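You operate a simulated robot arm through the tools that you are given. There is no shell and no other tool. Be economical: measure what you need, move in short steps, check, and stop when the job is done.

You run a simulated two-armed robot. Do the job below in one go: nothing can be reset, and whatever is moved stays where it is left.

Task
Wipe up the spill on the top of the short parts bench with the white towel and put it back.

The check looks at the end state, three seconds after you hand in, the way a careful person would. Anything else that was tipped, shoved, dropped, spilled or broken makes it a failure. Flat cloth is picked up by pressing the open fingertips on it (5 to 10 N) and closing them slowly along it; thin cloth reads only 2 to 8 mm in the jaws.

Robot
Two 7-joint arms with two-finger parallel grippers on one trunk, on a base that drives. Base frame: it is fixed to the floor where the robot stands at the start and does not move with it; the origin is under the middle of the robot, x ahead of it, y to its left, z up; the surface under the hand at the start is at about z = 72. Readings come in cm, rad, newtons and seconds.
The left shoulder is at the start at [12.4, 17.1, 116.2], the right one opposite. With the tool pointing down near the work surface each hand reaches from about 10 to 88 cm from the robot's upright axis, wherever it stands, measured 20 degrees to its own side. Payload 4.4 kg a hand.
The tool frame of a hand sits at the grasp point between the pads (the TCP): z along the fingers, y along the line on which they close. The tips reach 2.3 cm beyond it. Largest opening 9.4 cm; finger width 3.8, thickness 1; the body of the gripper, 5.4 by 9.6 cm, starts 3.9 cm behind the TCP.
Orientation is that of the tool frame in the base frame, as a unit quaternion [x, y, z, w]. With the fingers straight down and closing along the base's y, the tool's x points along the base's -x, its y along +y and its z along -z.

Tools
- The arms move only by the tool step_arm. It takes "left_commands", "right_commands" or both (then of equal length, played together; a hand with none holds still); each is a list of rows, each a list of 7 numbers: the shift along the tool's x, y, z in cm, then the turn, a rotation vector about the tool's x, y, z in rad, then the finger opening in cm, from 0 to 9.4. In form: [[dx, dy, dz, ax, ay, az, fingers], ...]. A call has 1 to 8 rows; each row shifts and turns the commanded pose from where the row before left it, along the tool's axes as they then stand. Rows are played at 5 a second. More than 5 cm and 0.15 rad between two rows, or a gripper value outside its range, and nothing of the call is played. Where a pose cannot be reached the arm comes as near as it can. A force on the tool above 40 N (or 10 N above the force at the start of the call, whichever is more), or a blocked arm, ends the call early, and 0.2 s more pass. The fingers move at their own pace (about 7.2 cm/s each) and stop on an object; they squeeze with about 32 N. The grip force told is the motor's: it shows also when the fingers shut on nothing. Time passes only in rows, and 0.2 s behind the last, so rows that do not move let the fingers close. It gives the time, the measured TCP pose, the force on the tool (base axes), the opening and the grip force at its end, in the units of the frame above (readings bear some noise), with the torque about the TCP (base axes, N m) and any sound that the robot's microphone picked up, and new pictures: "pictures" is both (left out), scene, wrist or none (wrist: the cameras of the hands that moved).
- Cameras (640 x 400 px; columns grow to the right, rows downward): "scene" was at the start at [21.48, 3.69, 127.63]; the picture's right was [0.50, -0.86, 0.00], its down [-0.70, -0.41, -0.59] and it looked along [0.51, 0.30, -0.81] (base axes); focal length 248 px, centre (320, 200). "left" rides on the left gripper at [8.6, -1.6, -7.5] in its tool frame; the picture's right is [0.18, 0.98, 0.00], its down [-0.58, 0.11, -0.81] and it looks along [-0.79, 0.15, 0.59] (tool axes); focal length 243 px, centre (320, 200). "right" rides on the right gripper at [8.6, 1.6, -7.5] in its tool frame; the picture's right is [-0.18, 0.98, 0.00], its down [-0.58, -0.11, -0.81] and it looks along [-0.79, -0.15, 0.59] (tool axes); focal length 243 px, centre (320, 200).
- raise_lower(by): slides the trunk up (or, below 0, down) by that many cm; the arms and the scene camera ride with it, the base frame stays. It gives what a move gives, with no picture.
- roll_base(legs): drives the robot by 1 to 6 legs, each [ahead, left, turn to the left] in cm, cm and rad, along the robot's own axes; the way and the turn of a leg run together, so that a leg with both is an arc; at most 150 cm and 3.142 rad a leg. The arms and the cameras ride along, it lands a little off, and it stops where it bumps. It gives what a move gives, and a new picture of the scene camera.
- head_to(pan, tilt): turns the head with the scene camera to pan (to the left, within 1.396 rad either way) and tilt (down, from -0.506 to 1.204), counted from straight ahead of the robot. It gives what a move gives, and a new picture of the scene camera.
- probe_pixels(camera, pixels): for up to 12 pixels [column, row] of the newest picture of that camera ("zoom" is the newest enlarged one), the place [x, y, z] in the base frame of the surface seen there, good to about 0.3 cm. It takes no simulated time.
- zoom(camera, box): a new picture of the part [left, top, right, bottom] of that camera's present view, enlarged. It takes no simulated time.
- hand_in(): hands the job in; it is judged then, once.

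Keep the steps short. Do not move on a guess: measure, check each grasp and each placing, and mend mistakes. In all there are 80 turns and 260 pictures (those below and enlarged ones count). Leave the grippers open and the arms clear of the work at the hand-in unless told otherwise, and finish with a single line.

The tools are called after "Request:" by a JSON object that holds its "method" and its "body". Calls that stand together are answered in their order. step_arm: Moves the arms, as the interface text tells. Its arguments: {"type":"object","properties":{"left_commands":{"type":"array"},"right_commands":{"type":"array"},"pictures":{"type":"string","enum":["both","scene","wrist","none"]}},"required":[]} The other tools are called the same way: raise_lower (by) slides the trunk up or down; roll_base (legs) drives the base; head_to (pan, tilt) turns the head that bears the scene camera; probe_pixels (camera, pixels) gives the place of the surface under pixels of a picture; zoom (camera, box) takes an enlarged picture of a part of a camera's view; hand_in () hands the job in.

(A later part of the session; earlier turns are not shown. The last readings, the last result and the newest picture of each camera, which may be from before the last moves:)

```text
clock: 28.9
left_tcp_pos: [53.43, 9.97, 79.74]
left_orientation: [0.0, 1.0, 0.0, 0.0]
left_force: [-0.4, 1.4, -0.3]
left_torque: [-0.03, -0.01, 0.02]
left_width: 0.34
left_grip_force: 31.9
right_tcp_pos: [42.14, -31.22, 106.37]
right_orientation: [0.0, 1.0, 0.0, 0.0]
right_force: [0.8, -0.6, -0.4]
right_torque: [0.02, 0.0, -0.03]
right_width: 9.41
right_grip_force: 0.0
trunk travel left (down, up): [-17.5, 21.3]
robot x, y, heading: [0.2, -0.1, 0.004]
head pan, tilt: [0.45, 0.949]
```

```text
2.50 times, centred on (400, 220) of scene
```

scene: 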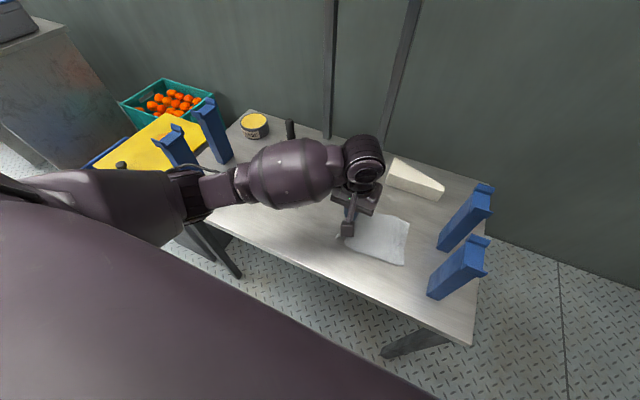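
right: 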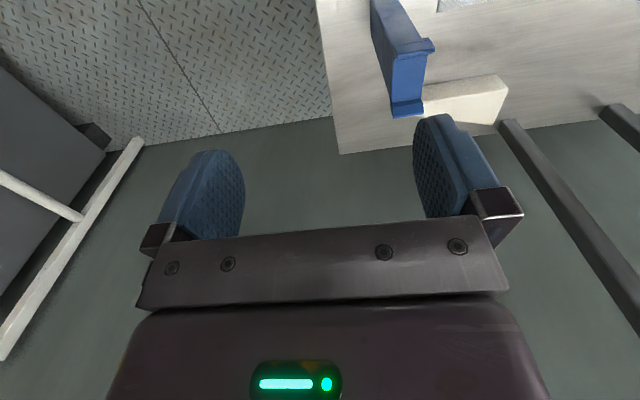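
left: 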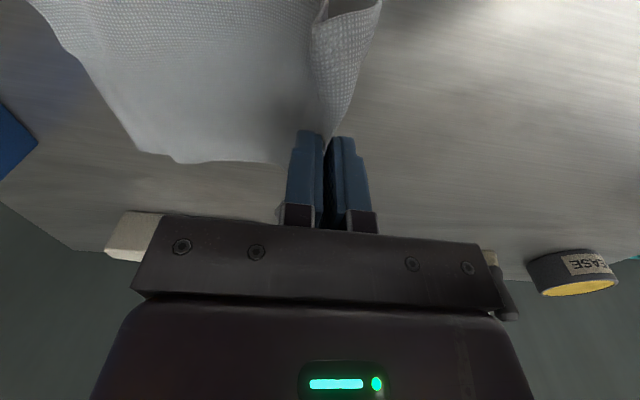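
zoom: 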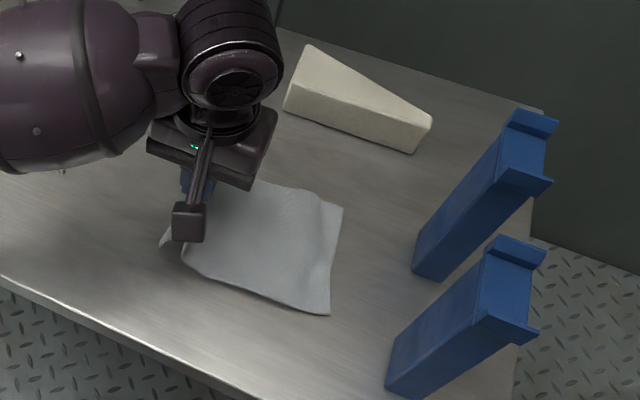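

The towel lies out well. I'll probe its far corners to see how far the tail slid.

Request:
{"method": "probe_pixels", "body": {"camera": "scene", "pixels": [[408, 223], [403, 264], [406, 243], [384, 257], [375, 216]]}}

Request:
{"method": "step_arm", "body": {"left_commands": [[0, 1.5, 1.2, 0, 0, 0, 0], [0, 1, 1.2, 0, 0, 0, 0], [0, 1, 1, 0, 0, 0, 0], [0, 0, 0, 0, 0, 0, 0], [0, 0, 0, 0, 0, 0, 0]], "pictures": "both"}}

Request:
{"method": "zoom", "body": {"camera": "scene", "box": [300, 140, 500, 300]}}

```text
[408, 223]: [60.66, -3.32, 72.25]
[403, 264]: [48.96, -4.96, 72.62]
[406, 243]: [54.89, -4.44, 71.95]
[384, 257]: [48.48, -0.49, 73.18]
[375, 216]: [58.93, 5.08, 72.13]
```

```text
clock: 30.1
left_tcp_pos: [53.51, 13.6, 76.28]
left_orientation: [0.0, 1.0, 0.0, 0.0]
left_force: [0.7, 0.7, 0.0]
left_torque: [0.0, -0.02, -0.01]
left_width: 0.35
left_grip_force: 32.0
right_tcp_pos: [42.07, -31.23, 106.3]
right_orientation: [0.001, 1.0, 0.001, 0.0]
right_force: [0.3, 0.0, -0.2]
right_torque: [0.02, 0.0, -0.01]
right_width: 9.4
right_grip_force: 0.1
trunk travel left (down, up): [-17.5, 21.3]
robot x, y, heading: [-0.06, -0.1, 0.003]
head pan, tilt: [0.45, 0.949]
```

scene: 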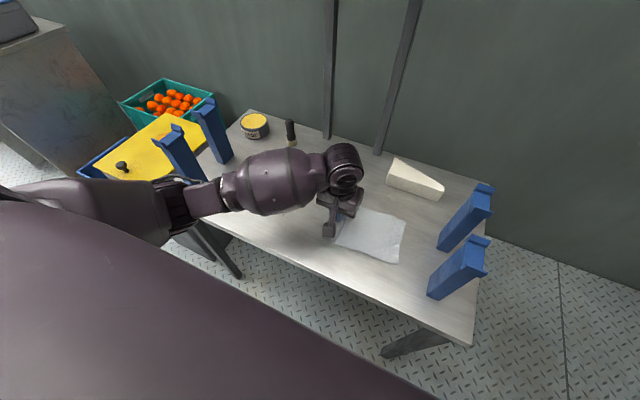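
left: 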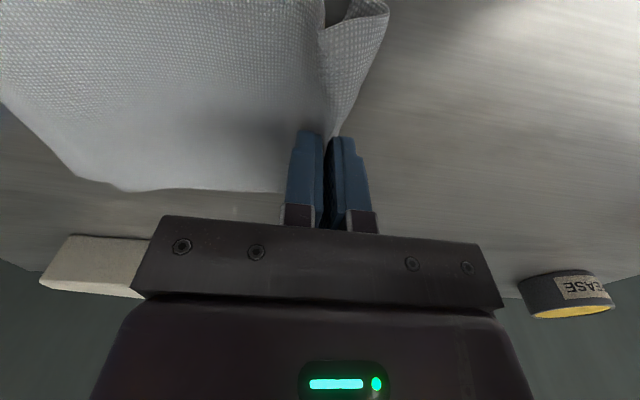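

```text
2.50 times, centred on (400, 220) of scene
```

zoom: 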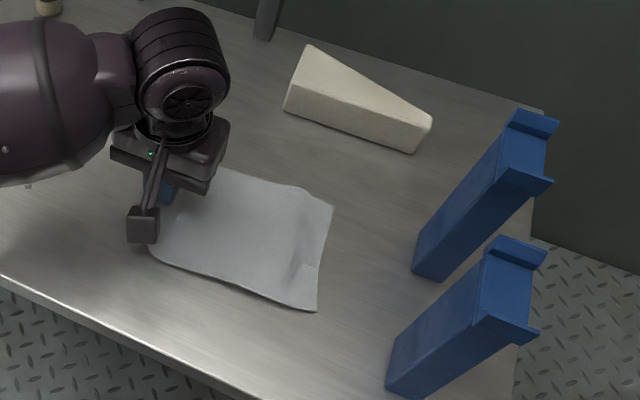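

The towel is almost in its place. I'll lower to a light press, then open slowly to spread the pinched fold.

Request:
{"method": "step_arm", "body": {"left_commands": [[0, 0, 1, 0, 0, 0, 0], [0, 0, 0.6, 0, 0, 0, 0], [0, 0, 0.15, 0, 0, 0, 0], [0, 0, 0, 0, 0, 0, 0.8], [0, 0, 0, 0, 0, 0, 1.6], [0, 0, 0, 0, 0, 0, 2.6], [0, 0, 0, 0, 0, 0, 3.6], [0, 0, 0, 0, 0, 0, 4.4]], "pictures": "wrist"}}

```text
clock: 31.9
left_tcp_pos: [53.58, 13.49, 74.58]
left_orientation: [0.001, 1.0, 0.0, 0.0]
left_force: [0.4, 0.6, 0.3]
left_torque: [-0.01, 0.03, 0.02]
left_width: 4.4
left_grip_force: 0.0
right_tcp_pos: [42.11, -31.22, 106.35]
right_orientation: [0.0, 1.0, 0.001, 0.0]
right_force: [0.5, 0.1, 0.0]
right_torque: [-0.02, -0.03, 0.02]
right_width: 9.39
right_grip_force: 0.0
trunk travel left (down, up): [-17.5, 21.3]
robot x, y, heading: [-0.2, 0.18, 0.001]
head pan, tilt: [0.45, 0.949]
```

left: 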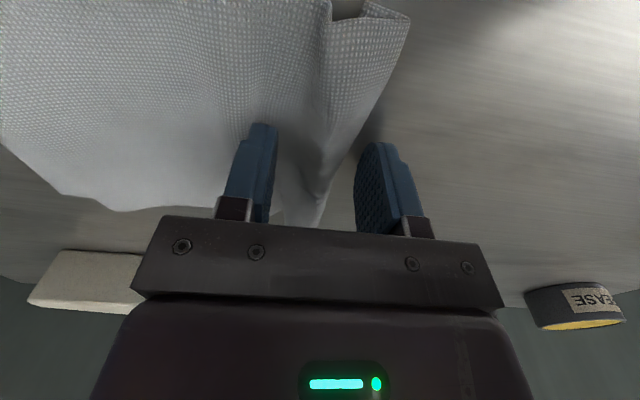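

Released, though a fold stays at the left end. I'll raise the hand straight up and look.

Request:
{"method": "step_arm", "body": {"left_commands": [[0, 0, -2, 0, 0, 0, 4.4], [0, 0, -4, 0, 0, 0, 4.4], [0, 2, -4, 0, 0, 0, 4.4], [0, 4, -2, 0, 0, 0, 4.4], [0, 4.5, 0, 0, 0, 0, 4.4], [0, 4.5, 0, 0, 0, 0, 4.4], [0, 0, 0, 0, 0, 0, 4.4]]}}

Request:
{"method": "zoom", "body": {"camera": "scene", "box": [280, 160, 460, 290]}}

Request:
{"method": "zoom", "body": {"camera": "left", "box": [0, 0, 320, 200]}}

```text
clock: 33.5
left_tcp_pos: [53.61, 28.77, 86.24]
left_orientation: [-0.001, 1.0, 0.0, 0.0]
left_force: [-0.3, -0.7, 0.1]
left_torque: [-0.02, 0.0, 0.02]
left_width: 4.41
left_grip_force: 0.0
right_tcp_pos: [42.15, -31.15, 106.48]
right_orientation: [0.0, 1.0, 0.0, 0.0]
right_force: [0.8, 0.7, 0.5]
right_torque: [0.01, 0.0, 0.02]
right_width: 9.39
right_grip_force: 0.0
trunk travel left (down, up): [-17.5, 21.3]
robot x, y, heading: [0.39, -0.36, 0.0]
head pan, tilt: [0.45, 0.949]
```

scene: 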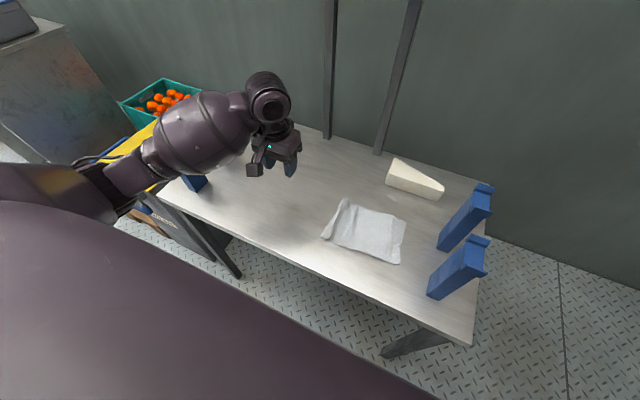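
left: 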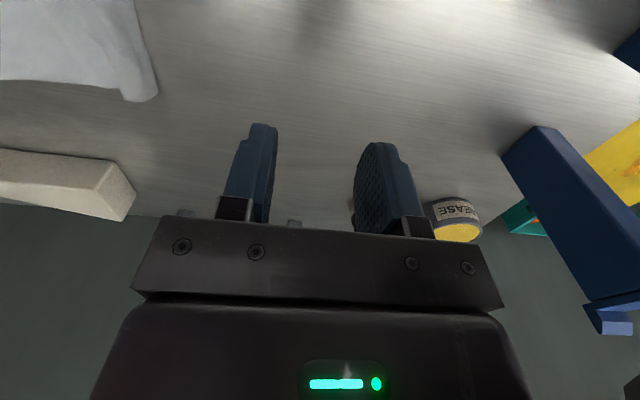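

```text
3.08 times, centred on (370, 225) of scene
```

zoom: 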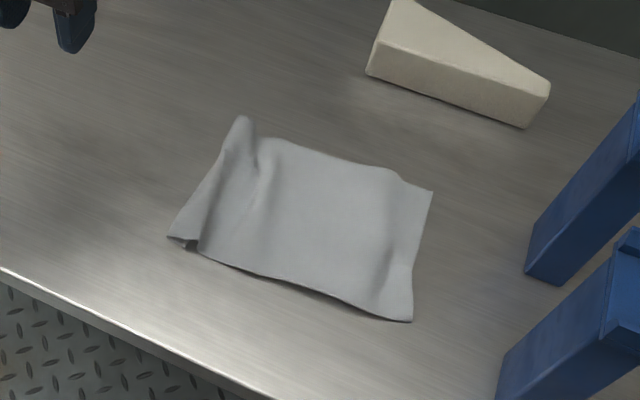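

```text
2.00 times, centred on (160, 100) of left
```

zoom: 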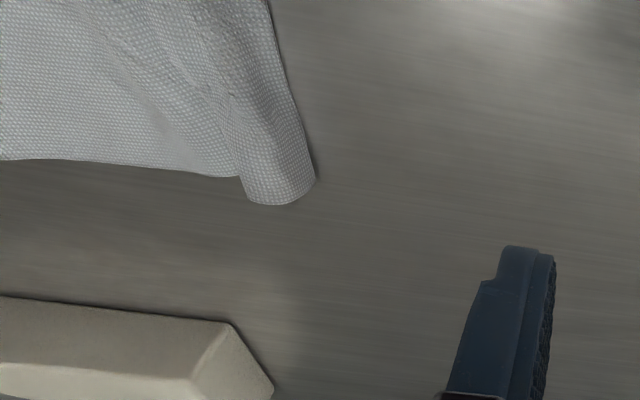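

The towel is back with a ridge at its left end. I'll measure its corners.

Request:
{"method": "probe_pixels", "body": {"camera": "zoom", "pixels": [[240, 120], [173, 236], [430, 193], [410, 318], [215, 190], [260, 195], [200, 245], [300, 210], [400, 250], [280, 145]]}}

```text
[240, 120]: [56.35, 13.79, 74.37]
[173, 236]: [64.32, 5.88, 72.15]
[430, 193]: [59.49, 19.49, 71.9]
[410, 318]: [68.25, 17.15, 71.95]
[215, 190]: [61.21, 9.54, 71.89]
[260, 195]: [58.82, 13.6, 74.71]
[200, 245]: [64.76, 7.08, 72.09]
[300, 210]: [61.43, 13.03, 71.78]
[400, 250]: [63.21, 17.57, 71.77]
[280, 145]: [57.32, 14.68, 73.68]
```

Request:
{"method": "probe_pixels", "body": {"camera": "scene", "pixels": [[344, 200], [323, 237], [405, 223], [399, 262], [336, 222], [350, 218], [331, 239], [365, 228], [392, 240], [357, 206], [340, 215]]}}

```text
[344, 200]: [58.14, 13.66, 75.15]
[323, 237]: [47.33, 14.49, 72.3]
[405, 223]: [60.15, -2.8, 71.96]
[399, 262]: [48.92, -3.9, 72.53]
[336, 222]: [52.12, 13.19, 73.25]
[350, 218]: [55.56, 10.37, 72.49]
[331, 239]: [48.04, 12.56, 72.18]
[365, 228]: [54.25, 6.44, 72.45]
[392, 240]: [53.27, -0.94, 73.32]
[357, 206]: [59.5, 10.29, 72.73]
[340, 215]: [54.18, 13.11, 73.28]
```

The end flap (about 4 cm) is folded under, so the towel spans y -3.5 to 14.5 instead of -5 to 18. I'll mend this: re-pinch the ridge at y≈13.3, lift a little, then lay down moving toward -y so the flap falls out toward +y.

Request:
{"method": "step_arm", "body": {"left_commands": [[0, -4.6, 0, 0, 0, 0, 4.4], [0, -4.6, 0, 0, 0, 0, 4.4], [0, -4.6, 0, 0, 0, 0, 4.4], [0, -1.7, 4, 0, 0, 0, 4.4], [0, 0, 4, 0, 0, 0, 4.4], [0, 0, 2.8, 0, 0, 0, 4.4], [0, 0, 0.7, 0, 0, 0, 4.4], [0, 0, 0, 0, 0, 0, 4.4]], "pictures": "wrist"}}

```text
clock: 35.3
left_tcp_pos: [53.48, 13.02, 75.35]
left_orientation: [0.0, 1.0, 0.0, 0.0]
left_force: [1.1, 1.3, 0.9]
left_torque: [0.01, 0.01, -0.02]
left_width: 4.41
left_grip_force: 0.0
right_tcp_pos: [42.15, -31.23, 106.42]
right_orientation: [0.0, 1.0, 0.001, -0.001]
right_force: [0.1, 1.2, -0.4]
right_torque: [0.02, -0.02, -0.01]
right_width: 9.4
right_grip_force: 0.0
trunk travel left (down, up): [-17.5, 21.3]
robot x, y, heading: [0.63, 0.1, 0.003]
head pan, tilt: [0.45, 0.949]
```

left: 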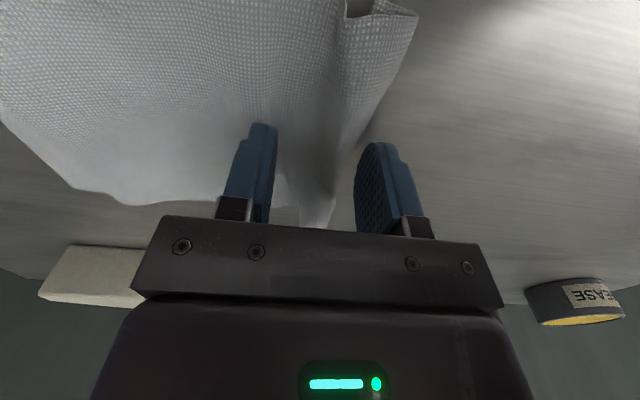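

The ridge lies between the fingers. I'll lower a bit and close slowly, then lift.

Request:
{"method": "step_arm", "body": {"left_commands": [[0, 0, 0.6, 0, 0, 0, 4.2], [0, 0, 0, 0, 0, 0, 3.2], [0, 0, 0, 0, 0, 0, 2.2], [0, 0, 0, 0, 0, 0, 1.2], [0, 0, 0, 0, 0, 0, 0], [0, 0, 0, 0, 0, 0, 0], [0, 0, -2.5, 0, 0, 0, 0], [0, 0, -2.5, 0, 0, 0, 0]]}}

Request:
{"method": "zoom", "body": {"camera": "scene", "box": [280, 160, 460, 290]}}

```text
clock: 37.1
left_tcp_pos: [53.52, 13.05, 79.53]
left_orientation: [0.0, 1.0, 0.0, 0.0]
left_force: [0.8, -0.3, 0.5]
left_torque: [0.0, 0.01, -0.01]
left_width: 0.65
left_grip_force: 31.4
right_tcp_pos: [42.01, -31.12, 106.32]
right_orientation: [0.0, 1.0, 0.0, 0.0]
right_force: [-0.3, -0.3, -0.1]
right_torque: [0.01, 0.0, -0.01]
right_width: 9.4
right_grip_force: 0.1
trunk travel left (down, up): [-17.5, 21.3]
robot x, y, heading: [-0.22, -0.23, -0.001]
head pan, tilt: [0.45, 0.949]
```

scene: 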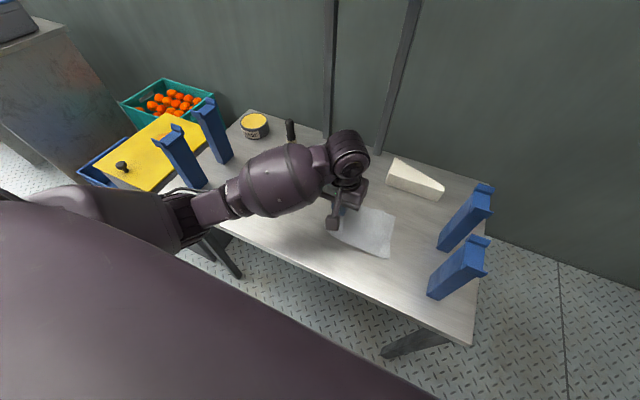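
left: 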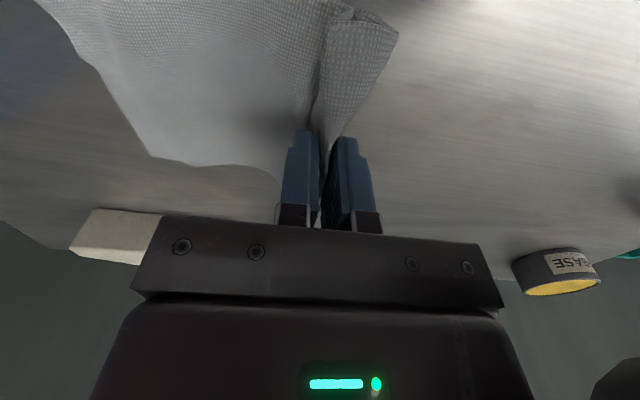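

```text
3.08 times, centred on (370, 225) of scene
```

zoom: 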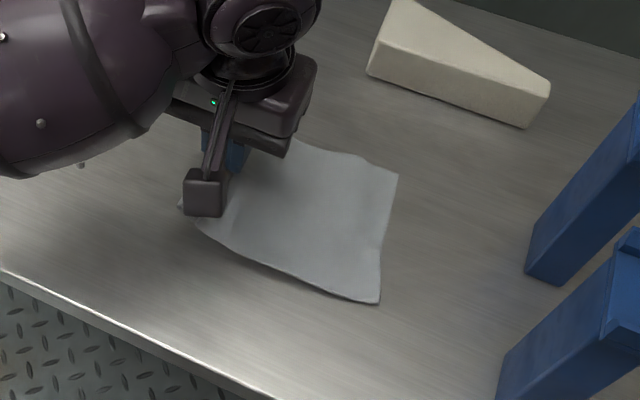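

The pinch holds (6.5 mm, doubled cloth). I'll raise a little more so the flap hangs free, then come down moving toward -y, which also shifts the towel back toward its original far edge.

Request:
{"method": "step_arm", "body": {"left_commands": [[0, 0, -3, 0, 0, 0, 0], [0, -1, -3, 0, 0, 0, 0], [0, -2, -1, 0, 0, 0, 0], [0, 0, 0, 0, 0, 0, 0], [0, 0, 0, 0, 0, 0, 0]]}}

Request:
{"method": "zoom", "body": {"camera": "scene", "box": [280, 160, 460, 290]}}

```text
clock: 38.3
left_tcp_pos: [53.5, 10.2, 86.45]
left_orientation: [0.0, 1.0, 0.0, 0.0]
left_force: [-0.1, 0.4, -0.6]
left_torque: [0.01, 0.04, -0.01]
left_width: 0.66
left_grip_force: 32.2
right_tcp_pos: [42.12, -31.12, 106.19]
right_orientation: [0.0, 1.0, 0.0, 0.0]
right_force: [0.3, 0.7, -0.7]
right_torque: [-0.01, 0.01, 0.0]
right_width: 9.39
right_grip_force: 0.0
trunk travel left (down, up): [-17.5, 21.3]
robot x, y, heading: [-0.28, -0.14, -0.003]
head pan, tilt: [0.45, 0.949]
```

scene: 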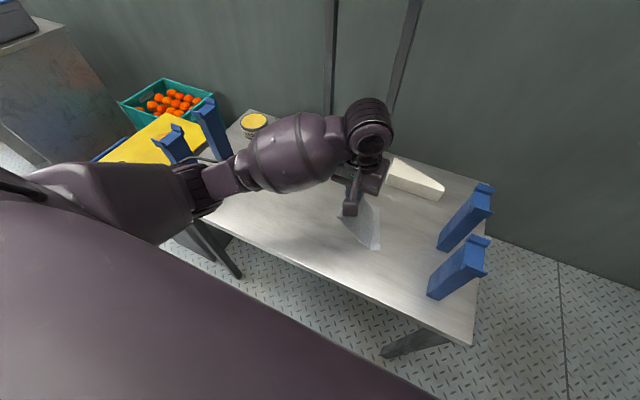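
left: 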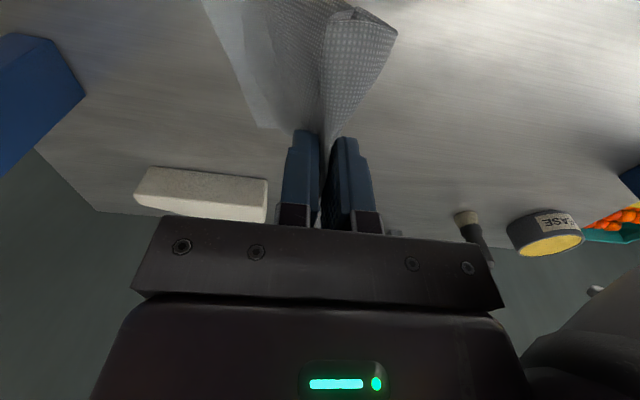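

```text
3.08 times, centred on (370, 225) of scene
```

zoom: 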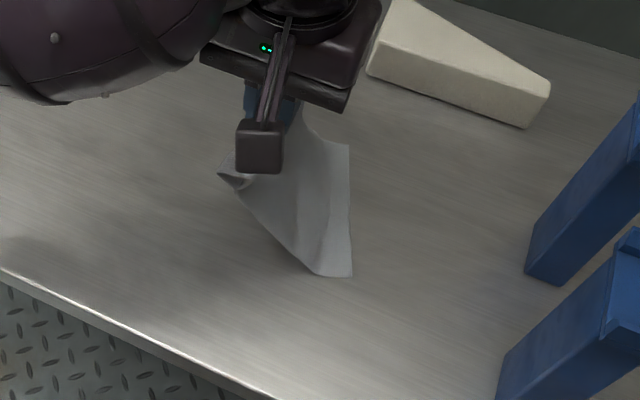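

The flap's hem looks caught as a loop in the pinch. New plan: lay the towel here, release, then pinch the opposite (far) edge so the folded end hangs free and straightens, and re-lay from that side. Laying down now.

Request:
{"method": "step_arm", "body": {"left_commands": [[0, 2.5, 1.5, 0, 0, 0, 0], [0, 2.5, 2, 0, 0, 0, 0], [0, 2.5, 2.5, 0, 0, 0, 0], [0, 2, 2.5, 0, 0, 0, 0], [0, 1, 2, 0, 0, 0, 0], [0, 0, 1, 0, 0, 0, 0], [0, 0, 0, 0, 0, 0, 3], [0, 0, 0, 0, 0, 0, 4.5]], "pictures": "none"}}

Request:
{"method": "step_arm", "body": {"left_commands": [[0, 0, -2, 0, 0, 0, 4.5], [0, 0, -4, 0, 0, 0, 4.5], [0, 2, -4, 0, 0, 0, 4.5], [0, 4, -2, 0, 0, 0, 4.5], [0, 4.5, 0, 0, 0, 0, 4.5], [0, 3, 0, 0, 0, 0, 4.5], [0, 0, 0, 0, 0, 0, 4.5]]}}

Request:
{"method": "zoom", "body": {"camera": "scene", "box": [280, 160, 460, 290]}}

```text
clock: 40.1
left_tcp_pos: [53.66, 20.59, 75.03]
left_orientation: [0.0, 1.0, 0.0, 0.0]
left_force: [0.6, 0.3, 0.0]
left_torque: [-0.02, -0.01, -0.02]
left_width: 4.5
left_grip_force: 0.1
right_tcp_pos: [42.06, -31.18, 106.34]
right_orientation: [0.0, 1.0, -0.001, 0.0]
right_force: [-0.5, -0.2, -0.8]
right_torque: [-0.03, 0.0, -0.02]
right_width: 9.4
right_grip_force: 0.0
trunk travel left (down, up): [-17.5, 21.3]
robot x, y, heading: [-0.03, 0.28, -0.001]
head pan, tilt: [0.45, 0.949]
```

```text
clock: 41.7
left_tcp_pos: [53.63, 33.95, 86.93]
left_orientation: [0.0, 1.0, 0.001, 0.0]
left_force: [-0.7, -0.3, 0.5]
left_torque: [-0.02, 0.01, 0.0]
left_width: 4.5
left_grip_force: 0.0
right_tcp_pos: [42.11, -31.14, 106.34]
right_orientation: [0.0, 1.0, 0.0, 0.0]
right_force: [-0.1, -0.7, 0.3]
right_torque: [-0.01, -0.01, 0.04]
right_width: 9.41
right_grip_force: 0.0
trunk travel left (down, up): [-17.5, 21.3]
robot x, y, heading: [-0.51, -0.17, -0.003]
head pan, tilt: [0.45, 0.949]
```

scene: 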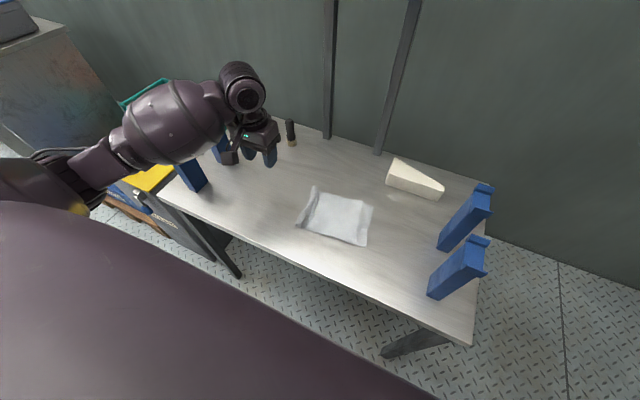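
left: 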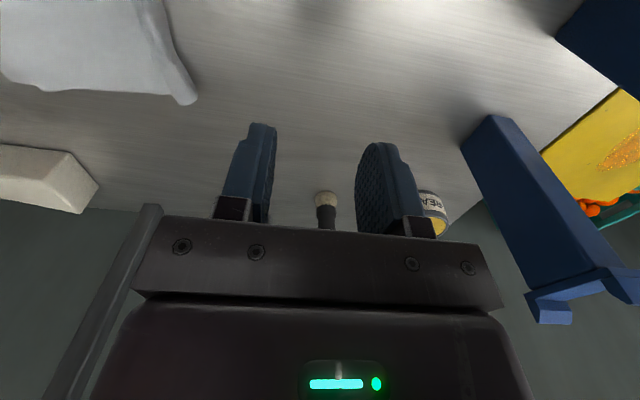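

```text
3.08 times, centred on (370, 225) of scene
```

zoom: 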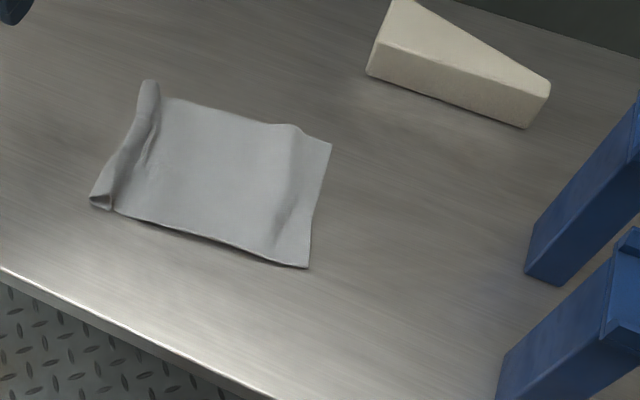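

I'll probe the far edge, so I know where to pinch.

Request:
{"method": "probe_pixels", "body": {"camera": "scene", "pixels": [[372, 207], [365, 245], [370, 225], [361, 222], [358, 238], [365, 205], [315, 188], [302, 226], [340, 218]]}}

```text
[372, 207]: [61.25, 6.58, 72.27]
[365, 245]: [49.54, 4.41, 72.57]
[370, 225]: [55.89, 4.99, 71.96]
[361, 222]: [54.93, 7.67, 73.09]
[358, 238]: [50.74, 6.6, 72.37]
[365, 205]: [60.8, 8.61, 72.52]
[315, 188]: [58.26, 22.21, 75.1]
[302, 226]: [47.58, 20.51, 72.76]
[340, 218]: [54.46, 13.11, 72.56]
```

The far edge is at y≈5.3. I'll pinch about 1.5 cm inside it, at (55, 7).

Request:
{"method": "step_arm", "body": {"left_commands": [[-0.5, -4.8, 0, 0, 0, 0, 2.6], [-0.5, -4.8, 0, 0, 0, 0, 2.6], [-0.6, -4.8, 0, 0, 0, 0, 2.6], [0, -4.8, 0, 0, 0, 0, 2.6], [0, -4.6, 1, 0, 0, 0, 2.6], [0, -3.1, 3.5, 0, 0, 0, 2.6], [0, 0, 4.5, 0, 0, 0, 2.6], [0, 0, 2.2, 0, 0, 0, 2.6]], "pictures": "wrist"}}

```text
clock: 43.5
left_tcp_pos: [54.86, 7.17, 75.72]
left_orientation: [0.001, 1.0, 0.0, 0.0]
left_force: [-0.3, 0.6, -0.2]
left_torque: [0.03, 0.01, -0.03]
left_width: 2.58
left_grip_force: 0.1
right_tcp_pos: [42.09, -31.24, 106.41]
right_orientation: [0.0, 1.0, -0.001, 0.001]
right_force: [0.1, 0.6, 0.2]
right_torque: [0.0, 0.04, 0.03]
right_width: 9.4
right_grip_force: 0.1
trunk travel left (down, up): [-17.5, 21.3]
robot x, y, heading: [-0.07, -0.26, -0.001]
head pan, tilt: [0.45, 0.949]
```

left: 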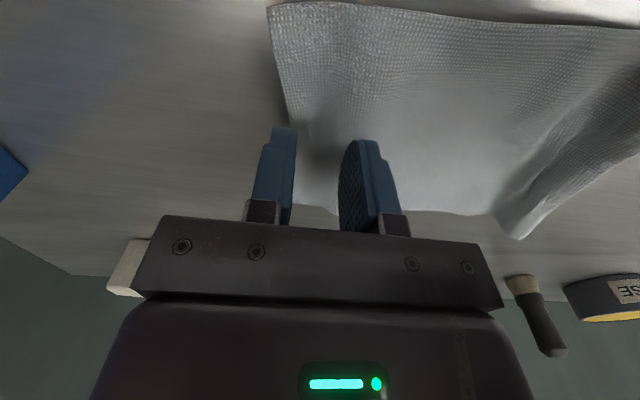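

Well placed: the edge sits just at the left finger. I'll press lightly.

Request:
{"method": "step_arm", "body": {"left_commands": [[0, 0.3, 0.7, 0, 0, 0, 2.6], [0, 0, 0.35, 0, 0, 0, 2.6], [0, 0, 0.15, 0, 0, 0, 2.6], [0, 0, 0, 0, 0, 0, 2.6]], "pictures": "none"}}

```text
clock: 44.5
left_tcp_pos: [55.1, 7.45, 74.57]
left_orientation: [0.0, 1.0, 0.0, 0.0]
left_force: [-0.9, 0.5, 3.8]
left_torque: [0.06, 0.0, 0.05]
left_width: 2.6
left_grip_force: 0.0
right_tcp_pos: [42.08, -31.17, 106.45]
right_orientation: [0.0, 1.0, 0.0, 0.001]
right_force: [-1.1, 0.4, -0.1]
right_torque: [0.0, 0.03, -0.03]
right_width: 9.4
right_grip_force: 0.1
trunk travel left (down, up): [-17.5, 21.3]
robot x, y, heading: [-0.02, 0.12, 0.0]
head pan, tilt: [0.45, 0.949]
```

3.8 N: slightly deeper, then I'll close slowly and lift.

Request:
{"method": "step_arm", "body": {"left_commands": [[0, 0, 0.08, 0, 0, 0, 2.6], [0, 0, 0, 0, 0, 0, 2.1], [0, 0, 0, 0, 0, 0, 1.5], [0, 0, 0, 0, 0, 0, 0.8], [0, 0, 0, 0, 0, 0, 0], [0, 0, 0, 0, 0, 0, 0], [0, 0, -2, 0, 0, 0, 0], [0, 0, -4, 0, 0, 0, 0]], "pictures": "wrist"}}

```text
clock: 46.3
left_tcp_pos: [55.0, 7.2, 80.48]
left_orientation: [0.0, 1.0, 0.001, 0.0]
left_force: [-0.5, -1.3, 0.1]
left_torque: [0.03, 0.03, -0.05]
left_width: 0.22
left_grip_force: 32.2
right_tcp_pos: [42.11, -31.2, 106.32]
right_orientation: [0.0, 1.0, 0.001, -0.001]
right_force: [0.6, 0.7, 0.2]
right_torque: [0.0, 0.04, 0.01]
right_width: 9.43
right_grip_force: 0.0
trunk travel left (down, up): [-17.5, 21.3]
robot x, y, heading: [-0.17, -0.05, -0.003]
head pan, tilt: [0.45, 0.949]
```

left: 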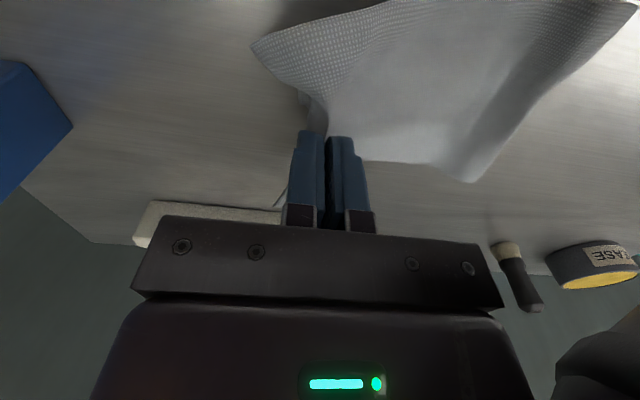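

Clean pinch near the edge. I'll lift fully so the folded end hangs straight.

Request:
{"method": "step_arm", "body": {"left_commands": [[0, 2, -4, 0, 0, 0, 0], [0, 2.5, -4, 0, 0, 0, 0], [0, 2.5, -4, 0, 0, 0, 0], [0, 2, -4, 0, 0, 0, 0], [0, 2, -4, 0, 0, 0, 0], [0, 0, 0, 0, 0, 0, 0], [0, 0, 0, 0, 0, 0, 0]]}}

Request:
{"method": "zoom", "body": {"camera": "scene", "box": [240, 100, 440, 260]}}

```text
clock: 47.9
left_tcp_pos: [54.95, 18.25, 100.38]
left_orientation: [-0.001, 1.0, 0.0, 0.0]
left_force: [0.2, -0.2, 0.2]
left_torque: [-0.04, -0.03, -0.01]
left_width: 0.18
left_grip_force: 32.1
right_tcp_pos: [42.07, -31.24, 106.3]
right_orientation: [0.0, 1.0, 0.0, 0.0]
right_force: [0.0, 0.7, -0.1]
right_torque: [-0.01, -0.01, 0.03]
right_width: 9.41
right_grip_force: 0.0
trunk travel left (down, up): [-17.5, 21.3]
robot x, y, heading: [0.22, 0.0, 0.001]
head pan, tilt: [0.45, 0.949]
```

scene: 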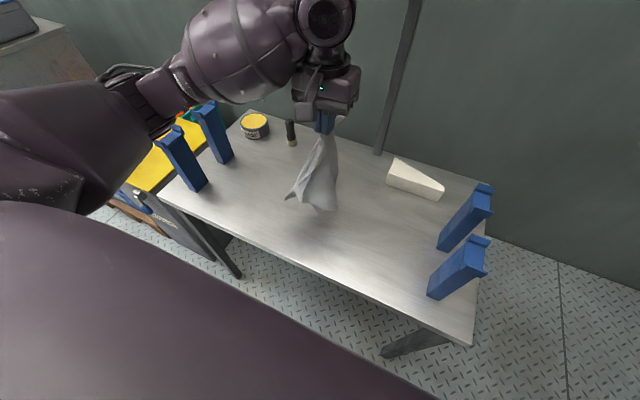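
left: 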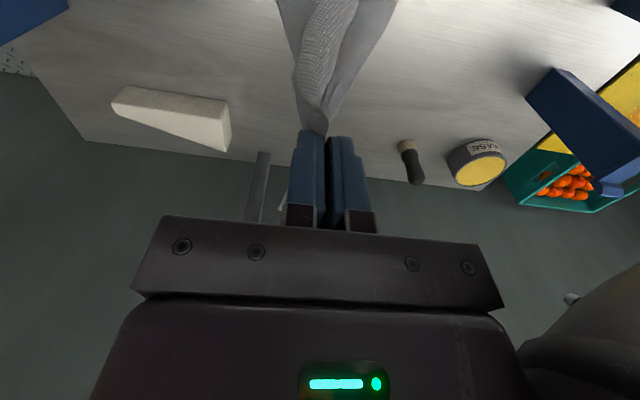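

```text
2.50 times, centred on (340, 180) of scene
```

zoom: 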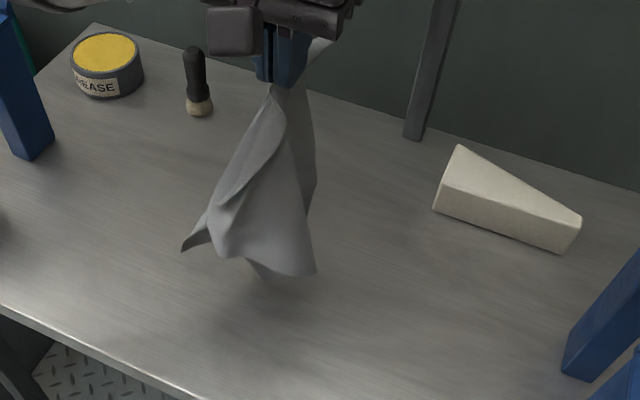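

Hanging well. I'll lower until the free end touches at y≈20, then sweep toward -y.

Request:
{"method": "step_arm", "body": {"left_commands": [[1, 2, 2, 0, 0, 0, 0], [0.4, 1, 3, 0, 0, 0, 0], [0, 0, 3, 0, 0, 0, 0], [0, 0, 2, 0, 0, 0, 0], [0, 0, 0, 0, 0, 0, 0], [0, 0, 0, 0, 0, 0, 0]], "pictures": "scene"}}

Request:
{"method": "zoom", "body": {"camera": "scene", "box": [240, 100, 440, 260]}}

```text
clock: 49.3
left_tcp_pos: [53.68, 21.59, 90.54]
left_orientation: [0.0, 1.0, 0.0, 0.0]
left_force: [-0.2, 0.3, 0.5]
left_torque: [0.01, 0.0, 0.0]
left_width: 0.19
left_grip_force: 31.3
right_tcp_pos: [42.15, -31.15, 106.39]
right_orientation: [0.0, 1.0, 0.0, 0.0]
right_force: [-0.4, -0.5, 0.4]
right_torque: [-0.02, 0.0, 0.02]
right_width: 9.42
right_grip_force: 0.0
trunk travel left (down, up): [-17.5, 21.3]
robot x, y, heading: [0.18, 0.09, 0.004]
head pan, tilt: [0.45, 0.949]
```

scene: 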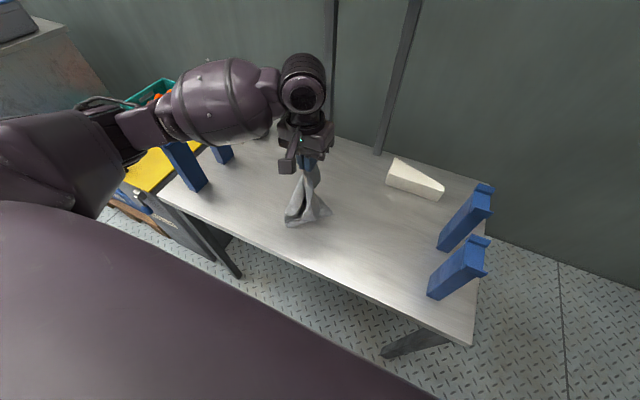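

```text
2.50 times, centred on (340, 180) of scene
```

zoom: 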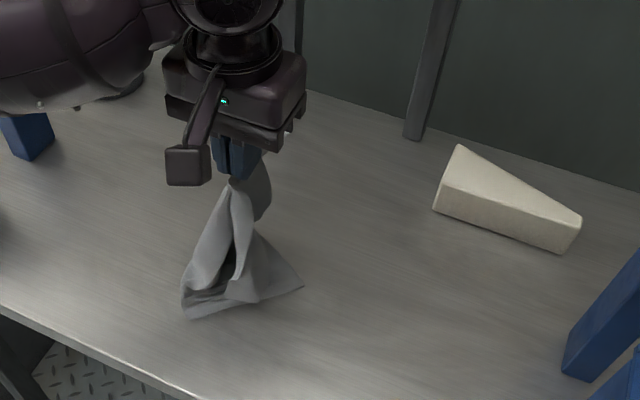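

The cloth has buckled a bit. I'll raise 3 cm and sweep slowly toward -y to pull it straight.

Request:
{"method": "step_arm", "body": {"left_commands": [[0, 0, -3, 0, 0, 0, 0], [0, 0, -1, 0, 0, 0, 0], [0, -2, 0, 0, 0, 0, 0], [0, -2.5, 0.5, 0, 0, 0, 0], [0, -2.5, 1, 0, 0, 0, 0], [0, -2.5, 1.3, 0, 0, 0, 0], [0, -2.5, 1.6, 0, 0, 0, 0], [0, 0, 0, 0, 0, 0, 0]], "pictures": "both"}}

Request:
{"method": "zoom", "body": {"camera": "scene", "box": [260, 120, 460, 280]}}

```text
clock: 51.1
left_tcp_pos: [53.75, 9.47, 90.18]
left_orientation: [0.0, 1.0, 0.0, 0.001]
left_force: [0.1, 1.5, -0.5]
left_torque: [0.03, 0.0, -0.01]
left_width: 0.2
left_grip_force: 32.1
right_tcp_pos: [41.99, -31.19, 106.38]
right_orientation: [0.0, 1.0, 0.0, 0.0]
right_force: [-0.5, -0.4, -0.2]
right_torque: [-0.05, -0.02, 0.02]
right_width: 9.41
right_grip_force: 0.0
trunk travel left (down, up): [-17.5, 21.3]
robot x, y, heading: [0.15, 0.31, 0.002]
head pan, tilt: [0.45, 0.949]
```

scene: 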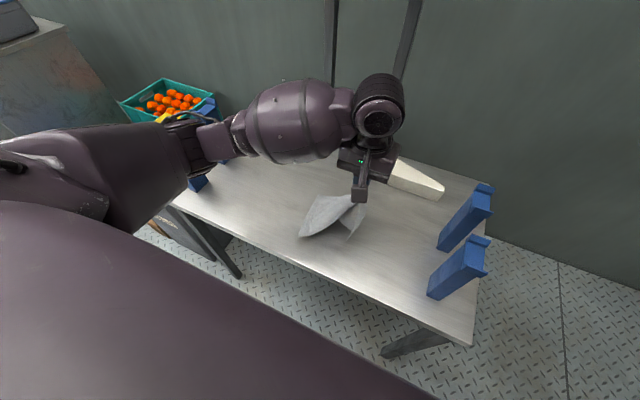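
left: 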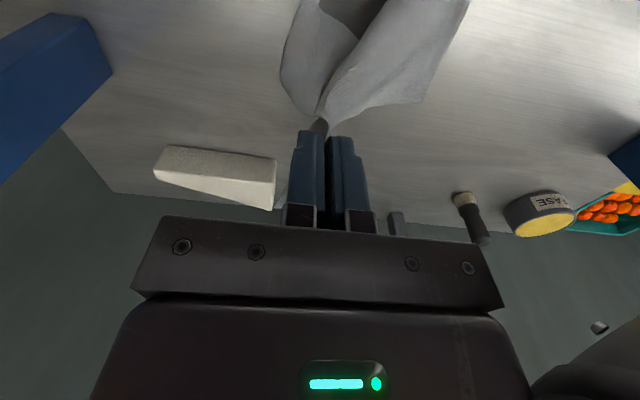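

```text
2.50 times, centred on (360, 200) of scene
```

zoom: 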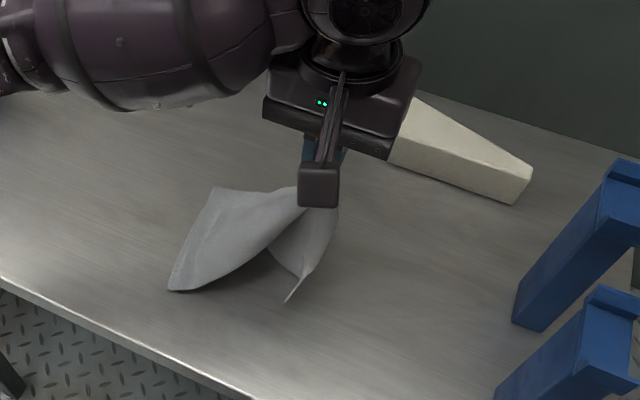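

Left end is laying flat now. Continue sweeping and lowering, staying a bit high so the drooping near corner doesn't tuck under.

Request:
{"method": "step_arm", "body": {"left_commands": [[0, -2.5, 0.5, 0, 0, 0, 0], [0, -2.5, 0.8, 0, 0, 0, 0], [0, -2.5, 1.2, 0, 0, 0, 0], [0, -2.5, 1.5, 0, 0, 0, 0], [0, -1.5, 1.5, 0, 0, 0, 0], [0, 0, 0, 0, 0, 0, 0]], "pictures": "both"}}

Request:
{"method": "zoom", "body": {"camera": "scene", "box": [280, 140, 480, 300]}}

Request:
{"method": "probe_pixels", "body": {"camera": "scene", "pixels": [[300, 236], [320, 198], [340, 215]]}}

```text
clock: 52.5
left_tcp_pos: [53.73, -2.09, 84.62]
left_orientation: [0.0, 1.0, -0.001, 0.0]
left_force: [0.0, 0.5, 0.1]
left_torque: [0.03, 0.04, 0.03]
left_width: 0.21
left_grip_force: 32.4
right_tcp_pos: [42.09, -31.05, 106.31]
right_orientation: [0.0, 1.0, 0.0, 0.0]
right_force: [0.6, 1.0, -0.5]
right_torque: [-0.01, 0.03, -0.01]
right_width: 9.37
right_grip_force: 0.0
trunk travel left (down, up): [-17.5, 21.3]
robot x, y, heading: [0.16, 0.22, 0.002]
head pan, tilt: [0.45, 0.949]
```

scene: 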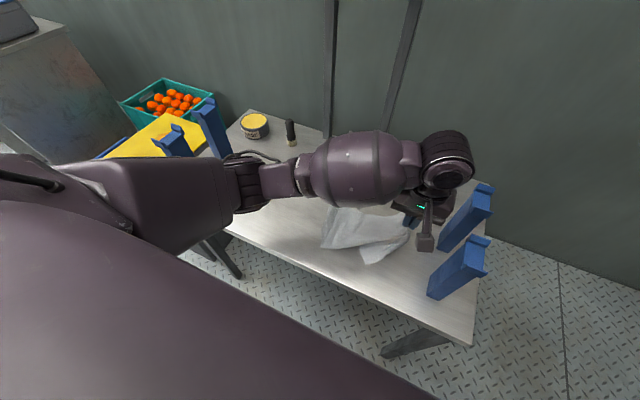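
left: 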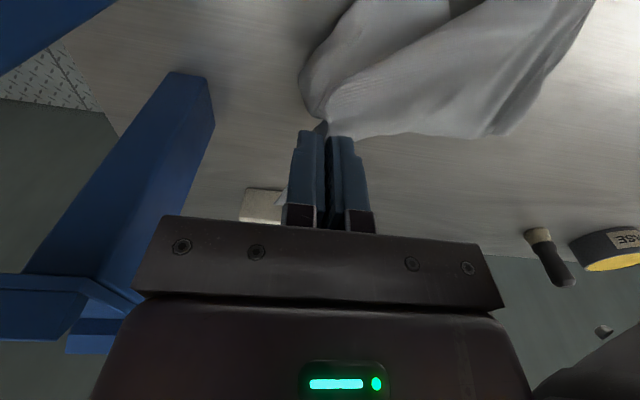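

```text
2.50 times, centred on (380, 220) of scene
```

zoom: 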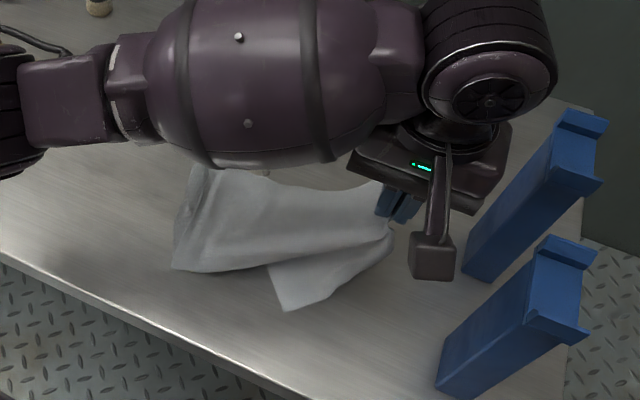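

```text
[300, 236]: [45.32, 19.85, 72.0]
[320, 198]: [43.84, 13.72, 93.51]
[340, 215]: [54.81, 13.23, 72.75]
```

The left end rests near its place, but the near-right corner trails. I'll lower while moving slightly +y and release, then look.

Request:
{"method": "step_arm", "body": {"left_commands": [[0, 1, 2, 0, 0, 0, 0], [0, 1, 2, 0, 0, 0, 0], [0, 1, 2.5, 0, 0, 0, 0], [0, 1, 2, 0, 0, 0, 0], [0, 0, 1.2, 0, 0, 0, 0], [0, 0, 0, 0, 0, 0, 1], [0, 0, 0, 0, 0, 0, 2], [0, 0, 0, 0, 0, 0, 3.5]], "pictures": "none"}}

Request:
{"method": "step_arm", "body": {"left_commands": [[0, 0, -2, 0, 0, 0, 4.5], [0, 0, -4, 0, 0, 0, 4.5], [0, 0, -4.5, 0, 0, 0, 4.5], [0, 4, -3, 0, 0, 0, 4.5], [0, 4.8, 0, 0, 0, 0, 4.5], [0, 4.8, 0, 0, 0, 0, 4.5], [0, 4.8, 0, 0, 0, 0, 4.5], [0, 4.8, 0, 0, 0, 0, 4.5]], "pictures": "none"}}

Request:
{"method": "step_arm", "body": {"left_commands": [[0, 4.8, 0, 0, 0, 0, 4.5], [0, 4, 0, 0, 0, 0, 4.5], [0, 0, 0, 0, 0, 0, 4.5]], "pictures": "scene"}}

Request:
{"method": "zoom", "body": {"camera": "scene", "box": [280, 160, 460, 290]}}

```text
clock: 54.3
left_tcp_pos: [53.83, 1.87, 74.78]
left_orientation: [0.0, 1.0, 0.0, 0.001]
left_force: [0.9, 0.5, 4.1]
left_torque: [-0.08, 0.05, 0.02]
left_width: 3.46
left_grip_force: 0.0
right_tcp_pos: [42.11, -31.2, 106.46]
right_orientation: [0.001, 1.0, 0.0, 0.001]
right_force: [0.2, -0.4, 0.0]
right_torque: [0.02, 0.0, -0.03]
right_width: 9.4
right_grip_force: 0.1
trunk travel left (down, up): [-17.5, 21.3]
robot x, y, heading: [0.14, -0.15, -0.0]
head pan, tilt: [0.45, 0.949]
```

```text
clock: 56.1
left_tcp_pos: [53.64, 25.0, 88.57]
left_orientation: [0.0, 1.0, 0.0, 0.0]
left_force: [-0.9, 0.1, 0.3]
left_torque: [-0.02, -0.02, -0.03]
left_width: 4.53
left_grip_force: 0.0
right_tcp_pos: [42.09, -31.08, 106.36]
right_orientation: [0.0, 1.0, 0.0, 0.0]
right_force: [-0.5, -0.4, -0.3]
right_torque: [-0.01, -0.02, -0.04]
right_width: 9.4
right_grip_force: 0.0
trunk travel left (down, up): [-17.5, 21.3]
robot x, y, heading: [0.35, -0.02, -0.001]
head pan, tilt: [0.45, 0.949]
```

```text
clock: 56.9
left_tcp_pos: [53.88, 33.75, 88.36]
left_orientation: [0.001, 1.0, 0.0, -0.001]
left_force: [0.7, 0.1, 0.1]
left_torque: [-0.01, -0.02, -0.01]
left_width: 4.49
left_grip_force: 0.1
right_tcp_pos: [42.06, -31.27, 106.33]
right_orientation: [0.001, 1.0, 0.0, -0.001]
right_force: [-0.3, 1.0, -0.6]
right_torque: [0.01, -0.02, -0.01]
right_width: 9.42
right_grip_force: 0.1
trunk travel left (down, up): [-17.5, 21.3]
robot x, y, heading: [-0.05, 0.13, -0.0]
head pan, tilt: [0.45, 0.949]
```

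scene: 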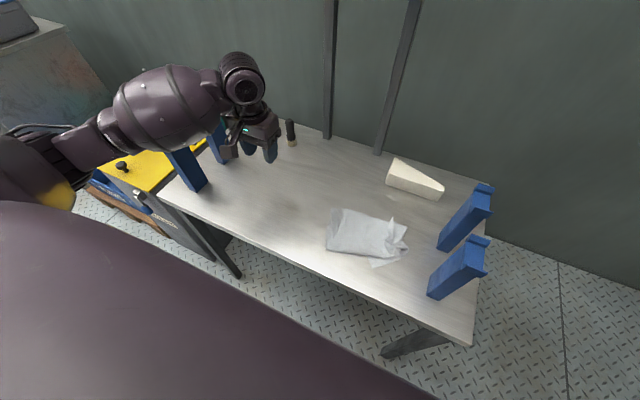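

```text
3.08 times, centred on (370, 225) of scene
```

zoom: 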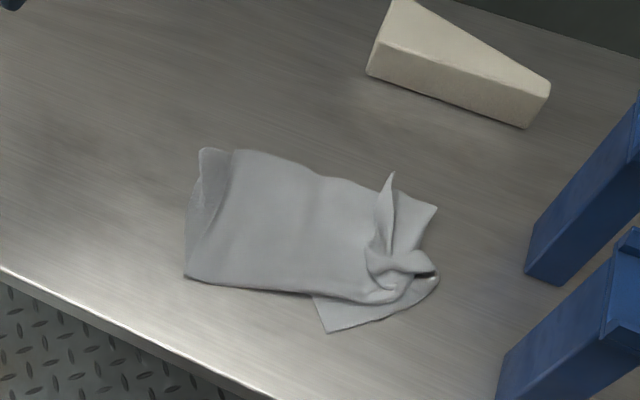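

The near-right corner is tucked under and sticks out at (372, 266). I'll measure around it, then pull that corner out to its place.

Request:
{"method": "probe_pixels", "body": {"camera": "scene", "pixels": [[373, 266], [375, 262], [381, 262], [369, 258], [390, 256], [406, 249], [407, 228], [391, 218], [332, 210], [327, 249], [342, 211], [396, 245]]}}

```text
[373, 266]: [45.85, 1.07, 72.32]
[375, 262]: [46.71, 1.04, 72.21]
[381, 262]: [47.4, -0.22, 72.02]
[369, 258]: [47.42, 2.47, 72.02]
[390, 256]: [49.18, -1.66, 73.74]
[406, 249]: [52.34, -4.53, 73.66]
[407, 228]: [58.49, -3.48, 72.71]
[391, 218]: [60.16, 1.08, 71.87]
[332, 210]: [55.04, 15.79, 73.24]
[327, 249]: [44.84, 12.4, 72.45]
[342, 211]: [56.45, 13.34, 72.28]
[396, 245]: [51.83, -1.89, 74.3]
```

I'll pinch that corner at (46.5, 0.5) with a narrow opening.

Request:
{"method": "step_arm", "body": {"left_commands": [[1, -4.7, 0, 0, 0, 0, 2], [1, -4.7, 0, 0, 0, 0, 2], [1, -4.7, 0, 0, 0, 0, 2], [1, -4.7, 0, 0, 0, 0, 2], [1, -4.7, 0, 0, 0, 0, 2], [1, -4.7, 0, 0, 0, 0, 2], [1.4, -4.6, 0, 0, 0, 0, 2], [0, -0.4, 4, 0, 0, 0, 2]], "pictures": "none"}}

Request:
{"method": "step_arm", "body": {"left_commands": [[0, 0, 4, 0, 0, 0, 2], [0, 0, 3.5, 0, 0, 0, 2], [0, 0, 1.2, 0, 0, 0, 2], [0, 0, 0, 0, 0, 0, 2]], "pictures": "wrist"}}

```text
clock: 58.7
left_tcp_pos: [46.66, 0.59, 84.49]
left_orientation: [-0.001, 1.0, 0.0, 0.0]
left_force: [0.1, 0.3, -0.3]
left_torque: [0.01, 0.05, 0.0]
left_width: 1.99
left_grip_force: 0.0
right_tcp_pos: [42.12, -31.18, 106.25]
right_orientation: [0.0, 1.0, 0.0, -0.001]
right_force: [-0.5, -0.2, -0.3]
right_torque: [-0.01, 0.02, -0.02]
right_width: 9.4
right_grip_force: 0.1
trunk travel left (down, up): [-17.5, 21.3]
robot x, y, heading: [0.12, 0.24, -0.003]
head pan, tilt: [0.45, 0.949]
```

```text
clock: 59.7
left_tcp_pos: [46.53, 0.65, 75.74]
left_orientation: [0.0, 1.0, 0.0, 0.0]
left_force: [0.3, 0.0, 0.1]
left_torque: [0.01, -0.04, -0.04]
left_width: 2.01
left_grip_force: 0.0
right_tcp_pos: [42.1, -31.19, 106.25]
right_orientation: [0.0, 1.0, 0.0, 0.0]
right_force: [-0.2, 0.3, -0.5]
right_torque: [0.03, 0.03, -0.01]
right_width: 9.4
right_grip_force: 0.1
trunk travel left (down, up): [-17.5, 21.3]
robot x, y, heading: [0.08, -0.04, 0.001]
head pan, tilt: [0.45, 0.949]
```

left: 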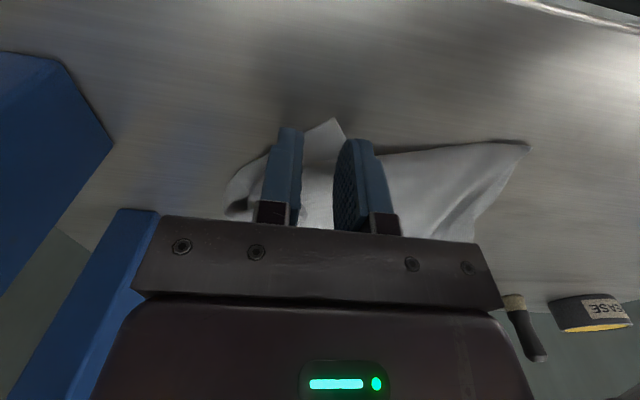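

The corner tip sits between the fingers. I'll press, close slowly, and pull toward -y close to the bench.

Request:
{"method": "step_arm", "body": {"left_commands": [[0, 0, 0.9, 0, 0, 0, 2], [0, 0, 0.3, 0, 0, 0, 2], [0, 0, 0.08, 0, 0, 0, 1.6], [0, 0, 0, 0, 0, 0, 1], [0, 0, 0, 0, 0, 0, 0.4], [0, 0, 0, 0, 0, 0, 0], [0, 0, 0, 0, 0, 0, 0]], "pictures": "wrist"}}

```text
clock: 61.3
left_tcp_pos: [46.34, 0.63, 74.47]
left_orientation: [0.001, 1.0, 0.0, 0.001]
left_force: [1.7, 1.3, 13.1]
left_torque: [0.13, -0.23, 0.0]
left_width: 0.17
left_grip_force: 31.9
right_tcp_pos: [42.08, -31.24, 106.4]
right_orientation: [0.0, 1.0, 0.0, 0.001]
right_force: [0.4, -1.4, -1.0]
right_torque: [0.0, 0.0, 0.0]
right_width: 9.4
right_grip_force: 0.1
trunk travel left (down, up): [-17.5, 21.3]
robot x, y, heading: [-0.01, 0.14, 0.004]
head pan, tilt: [0.45, 0.949]
```

left: 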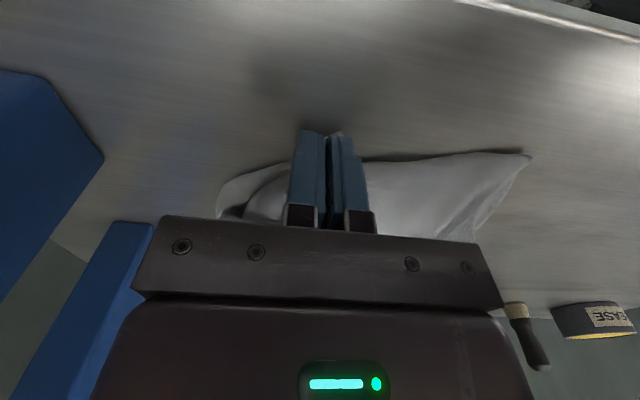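

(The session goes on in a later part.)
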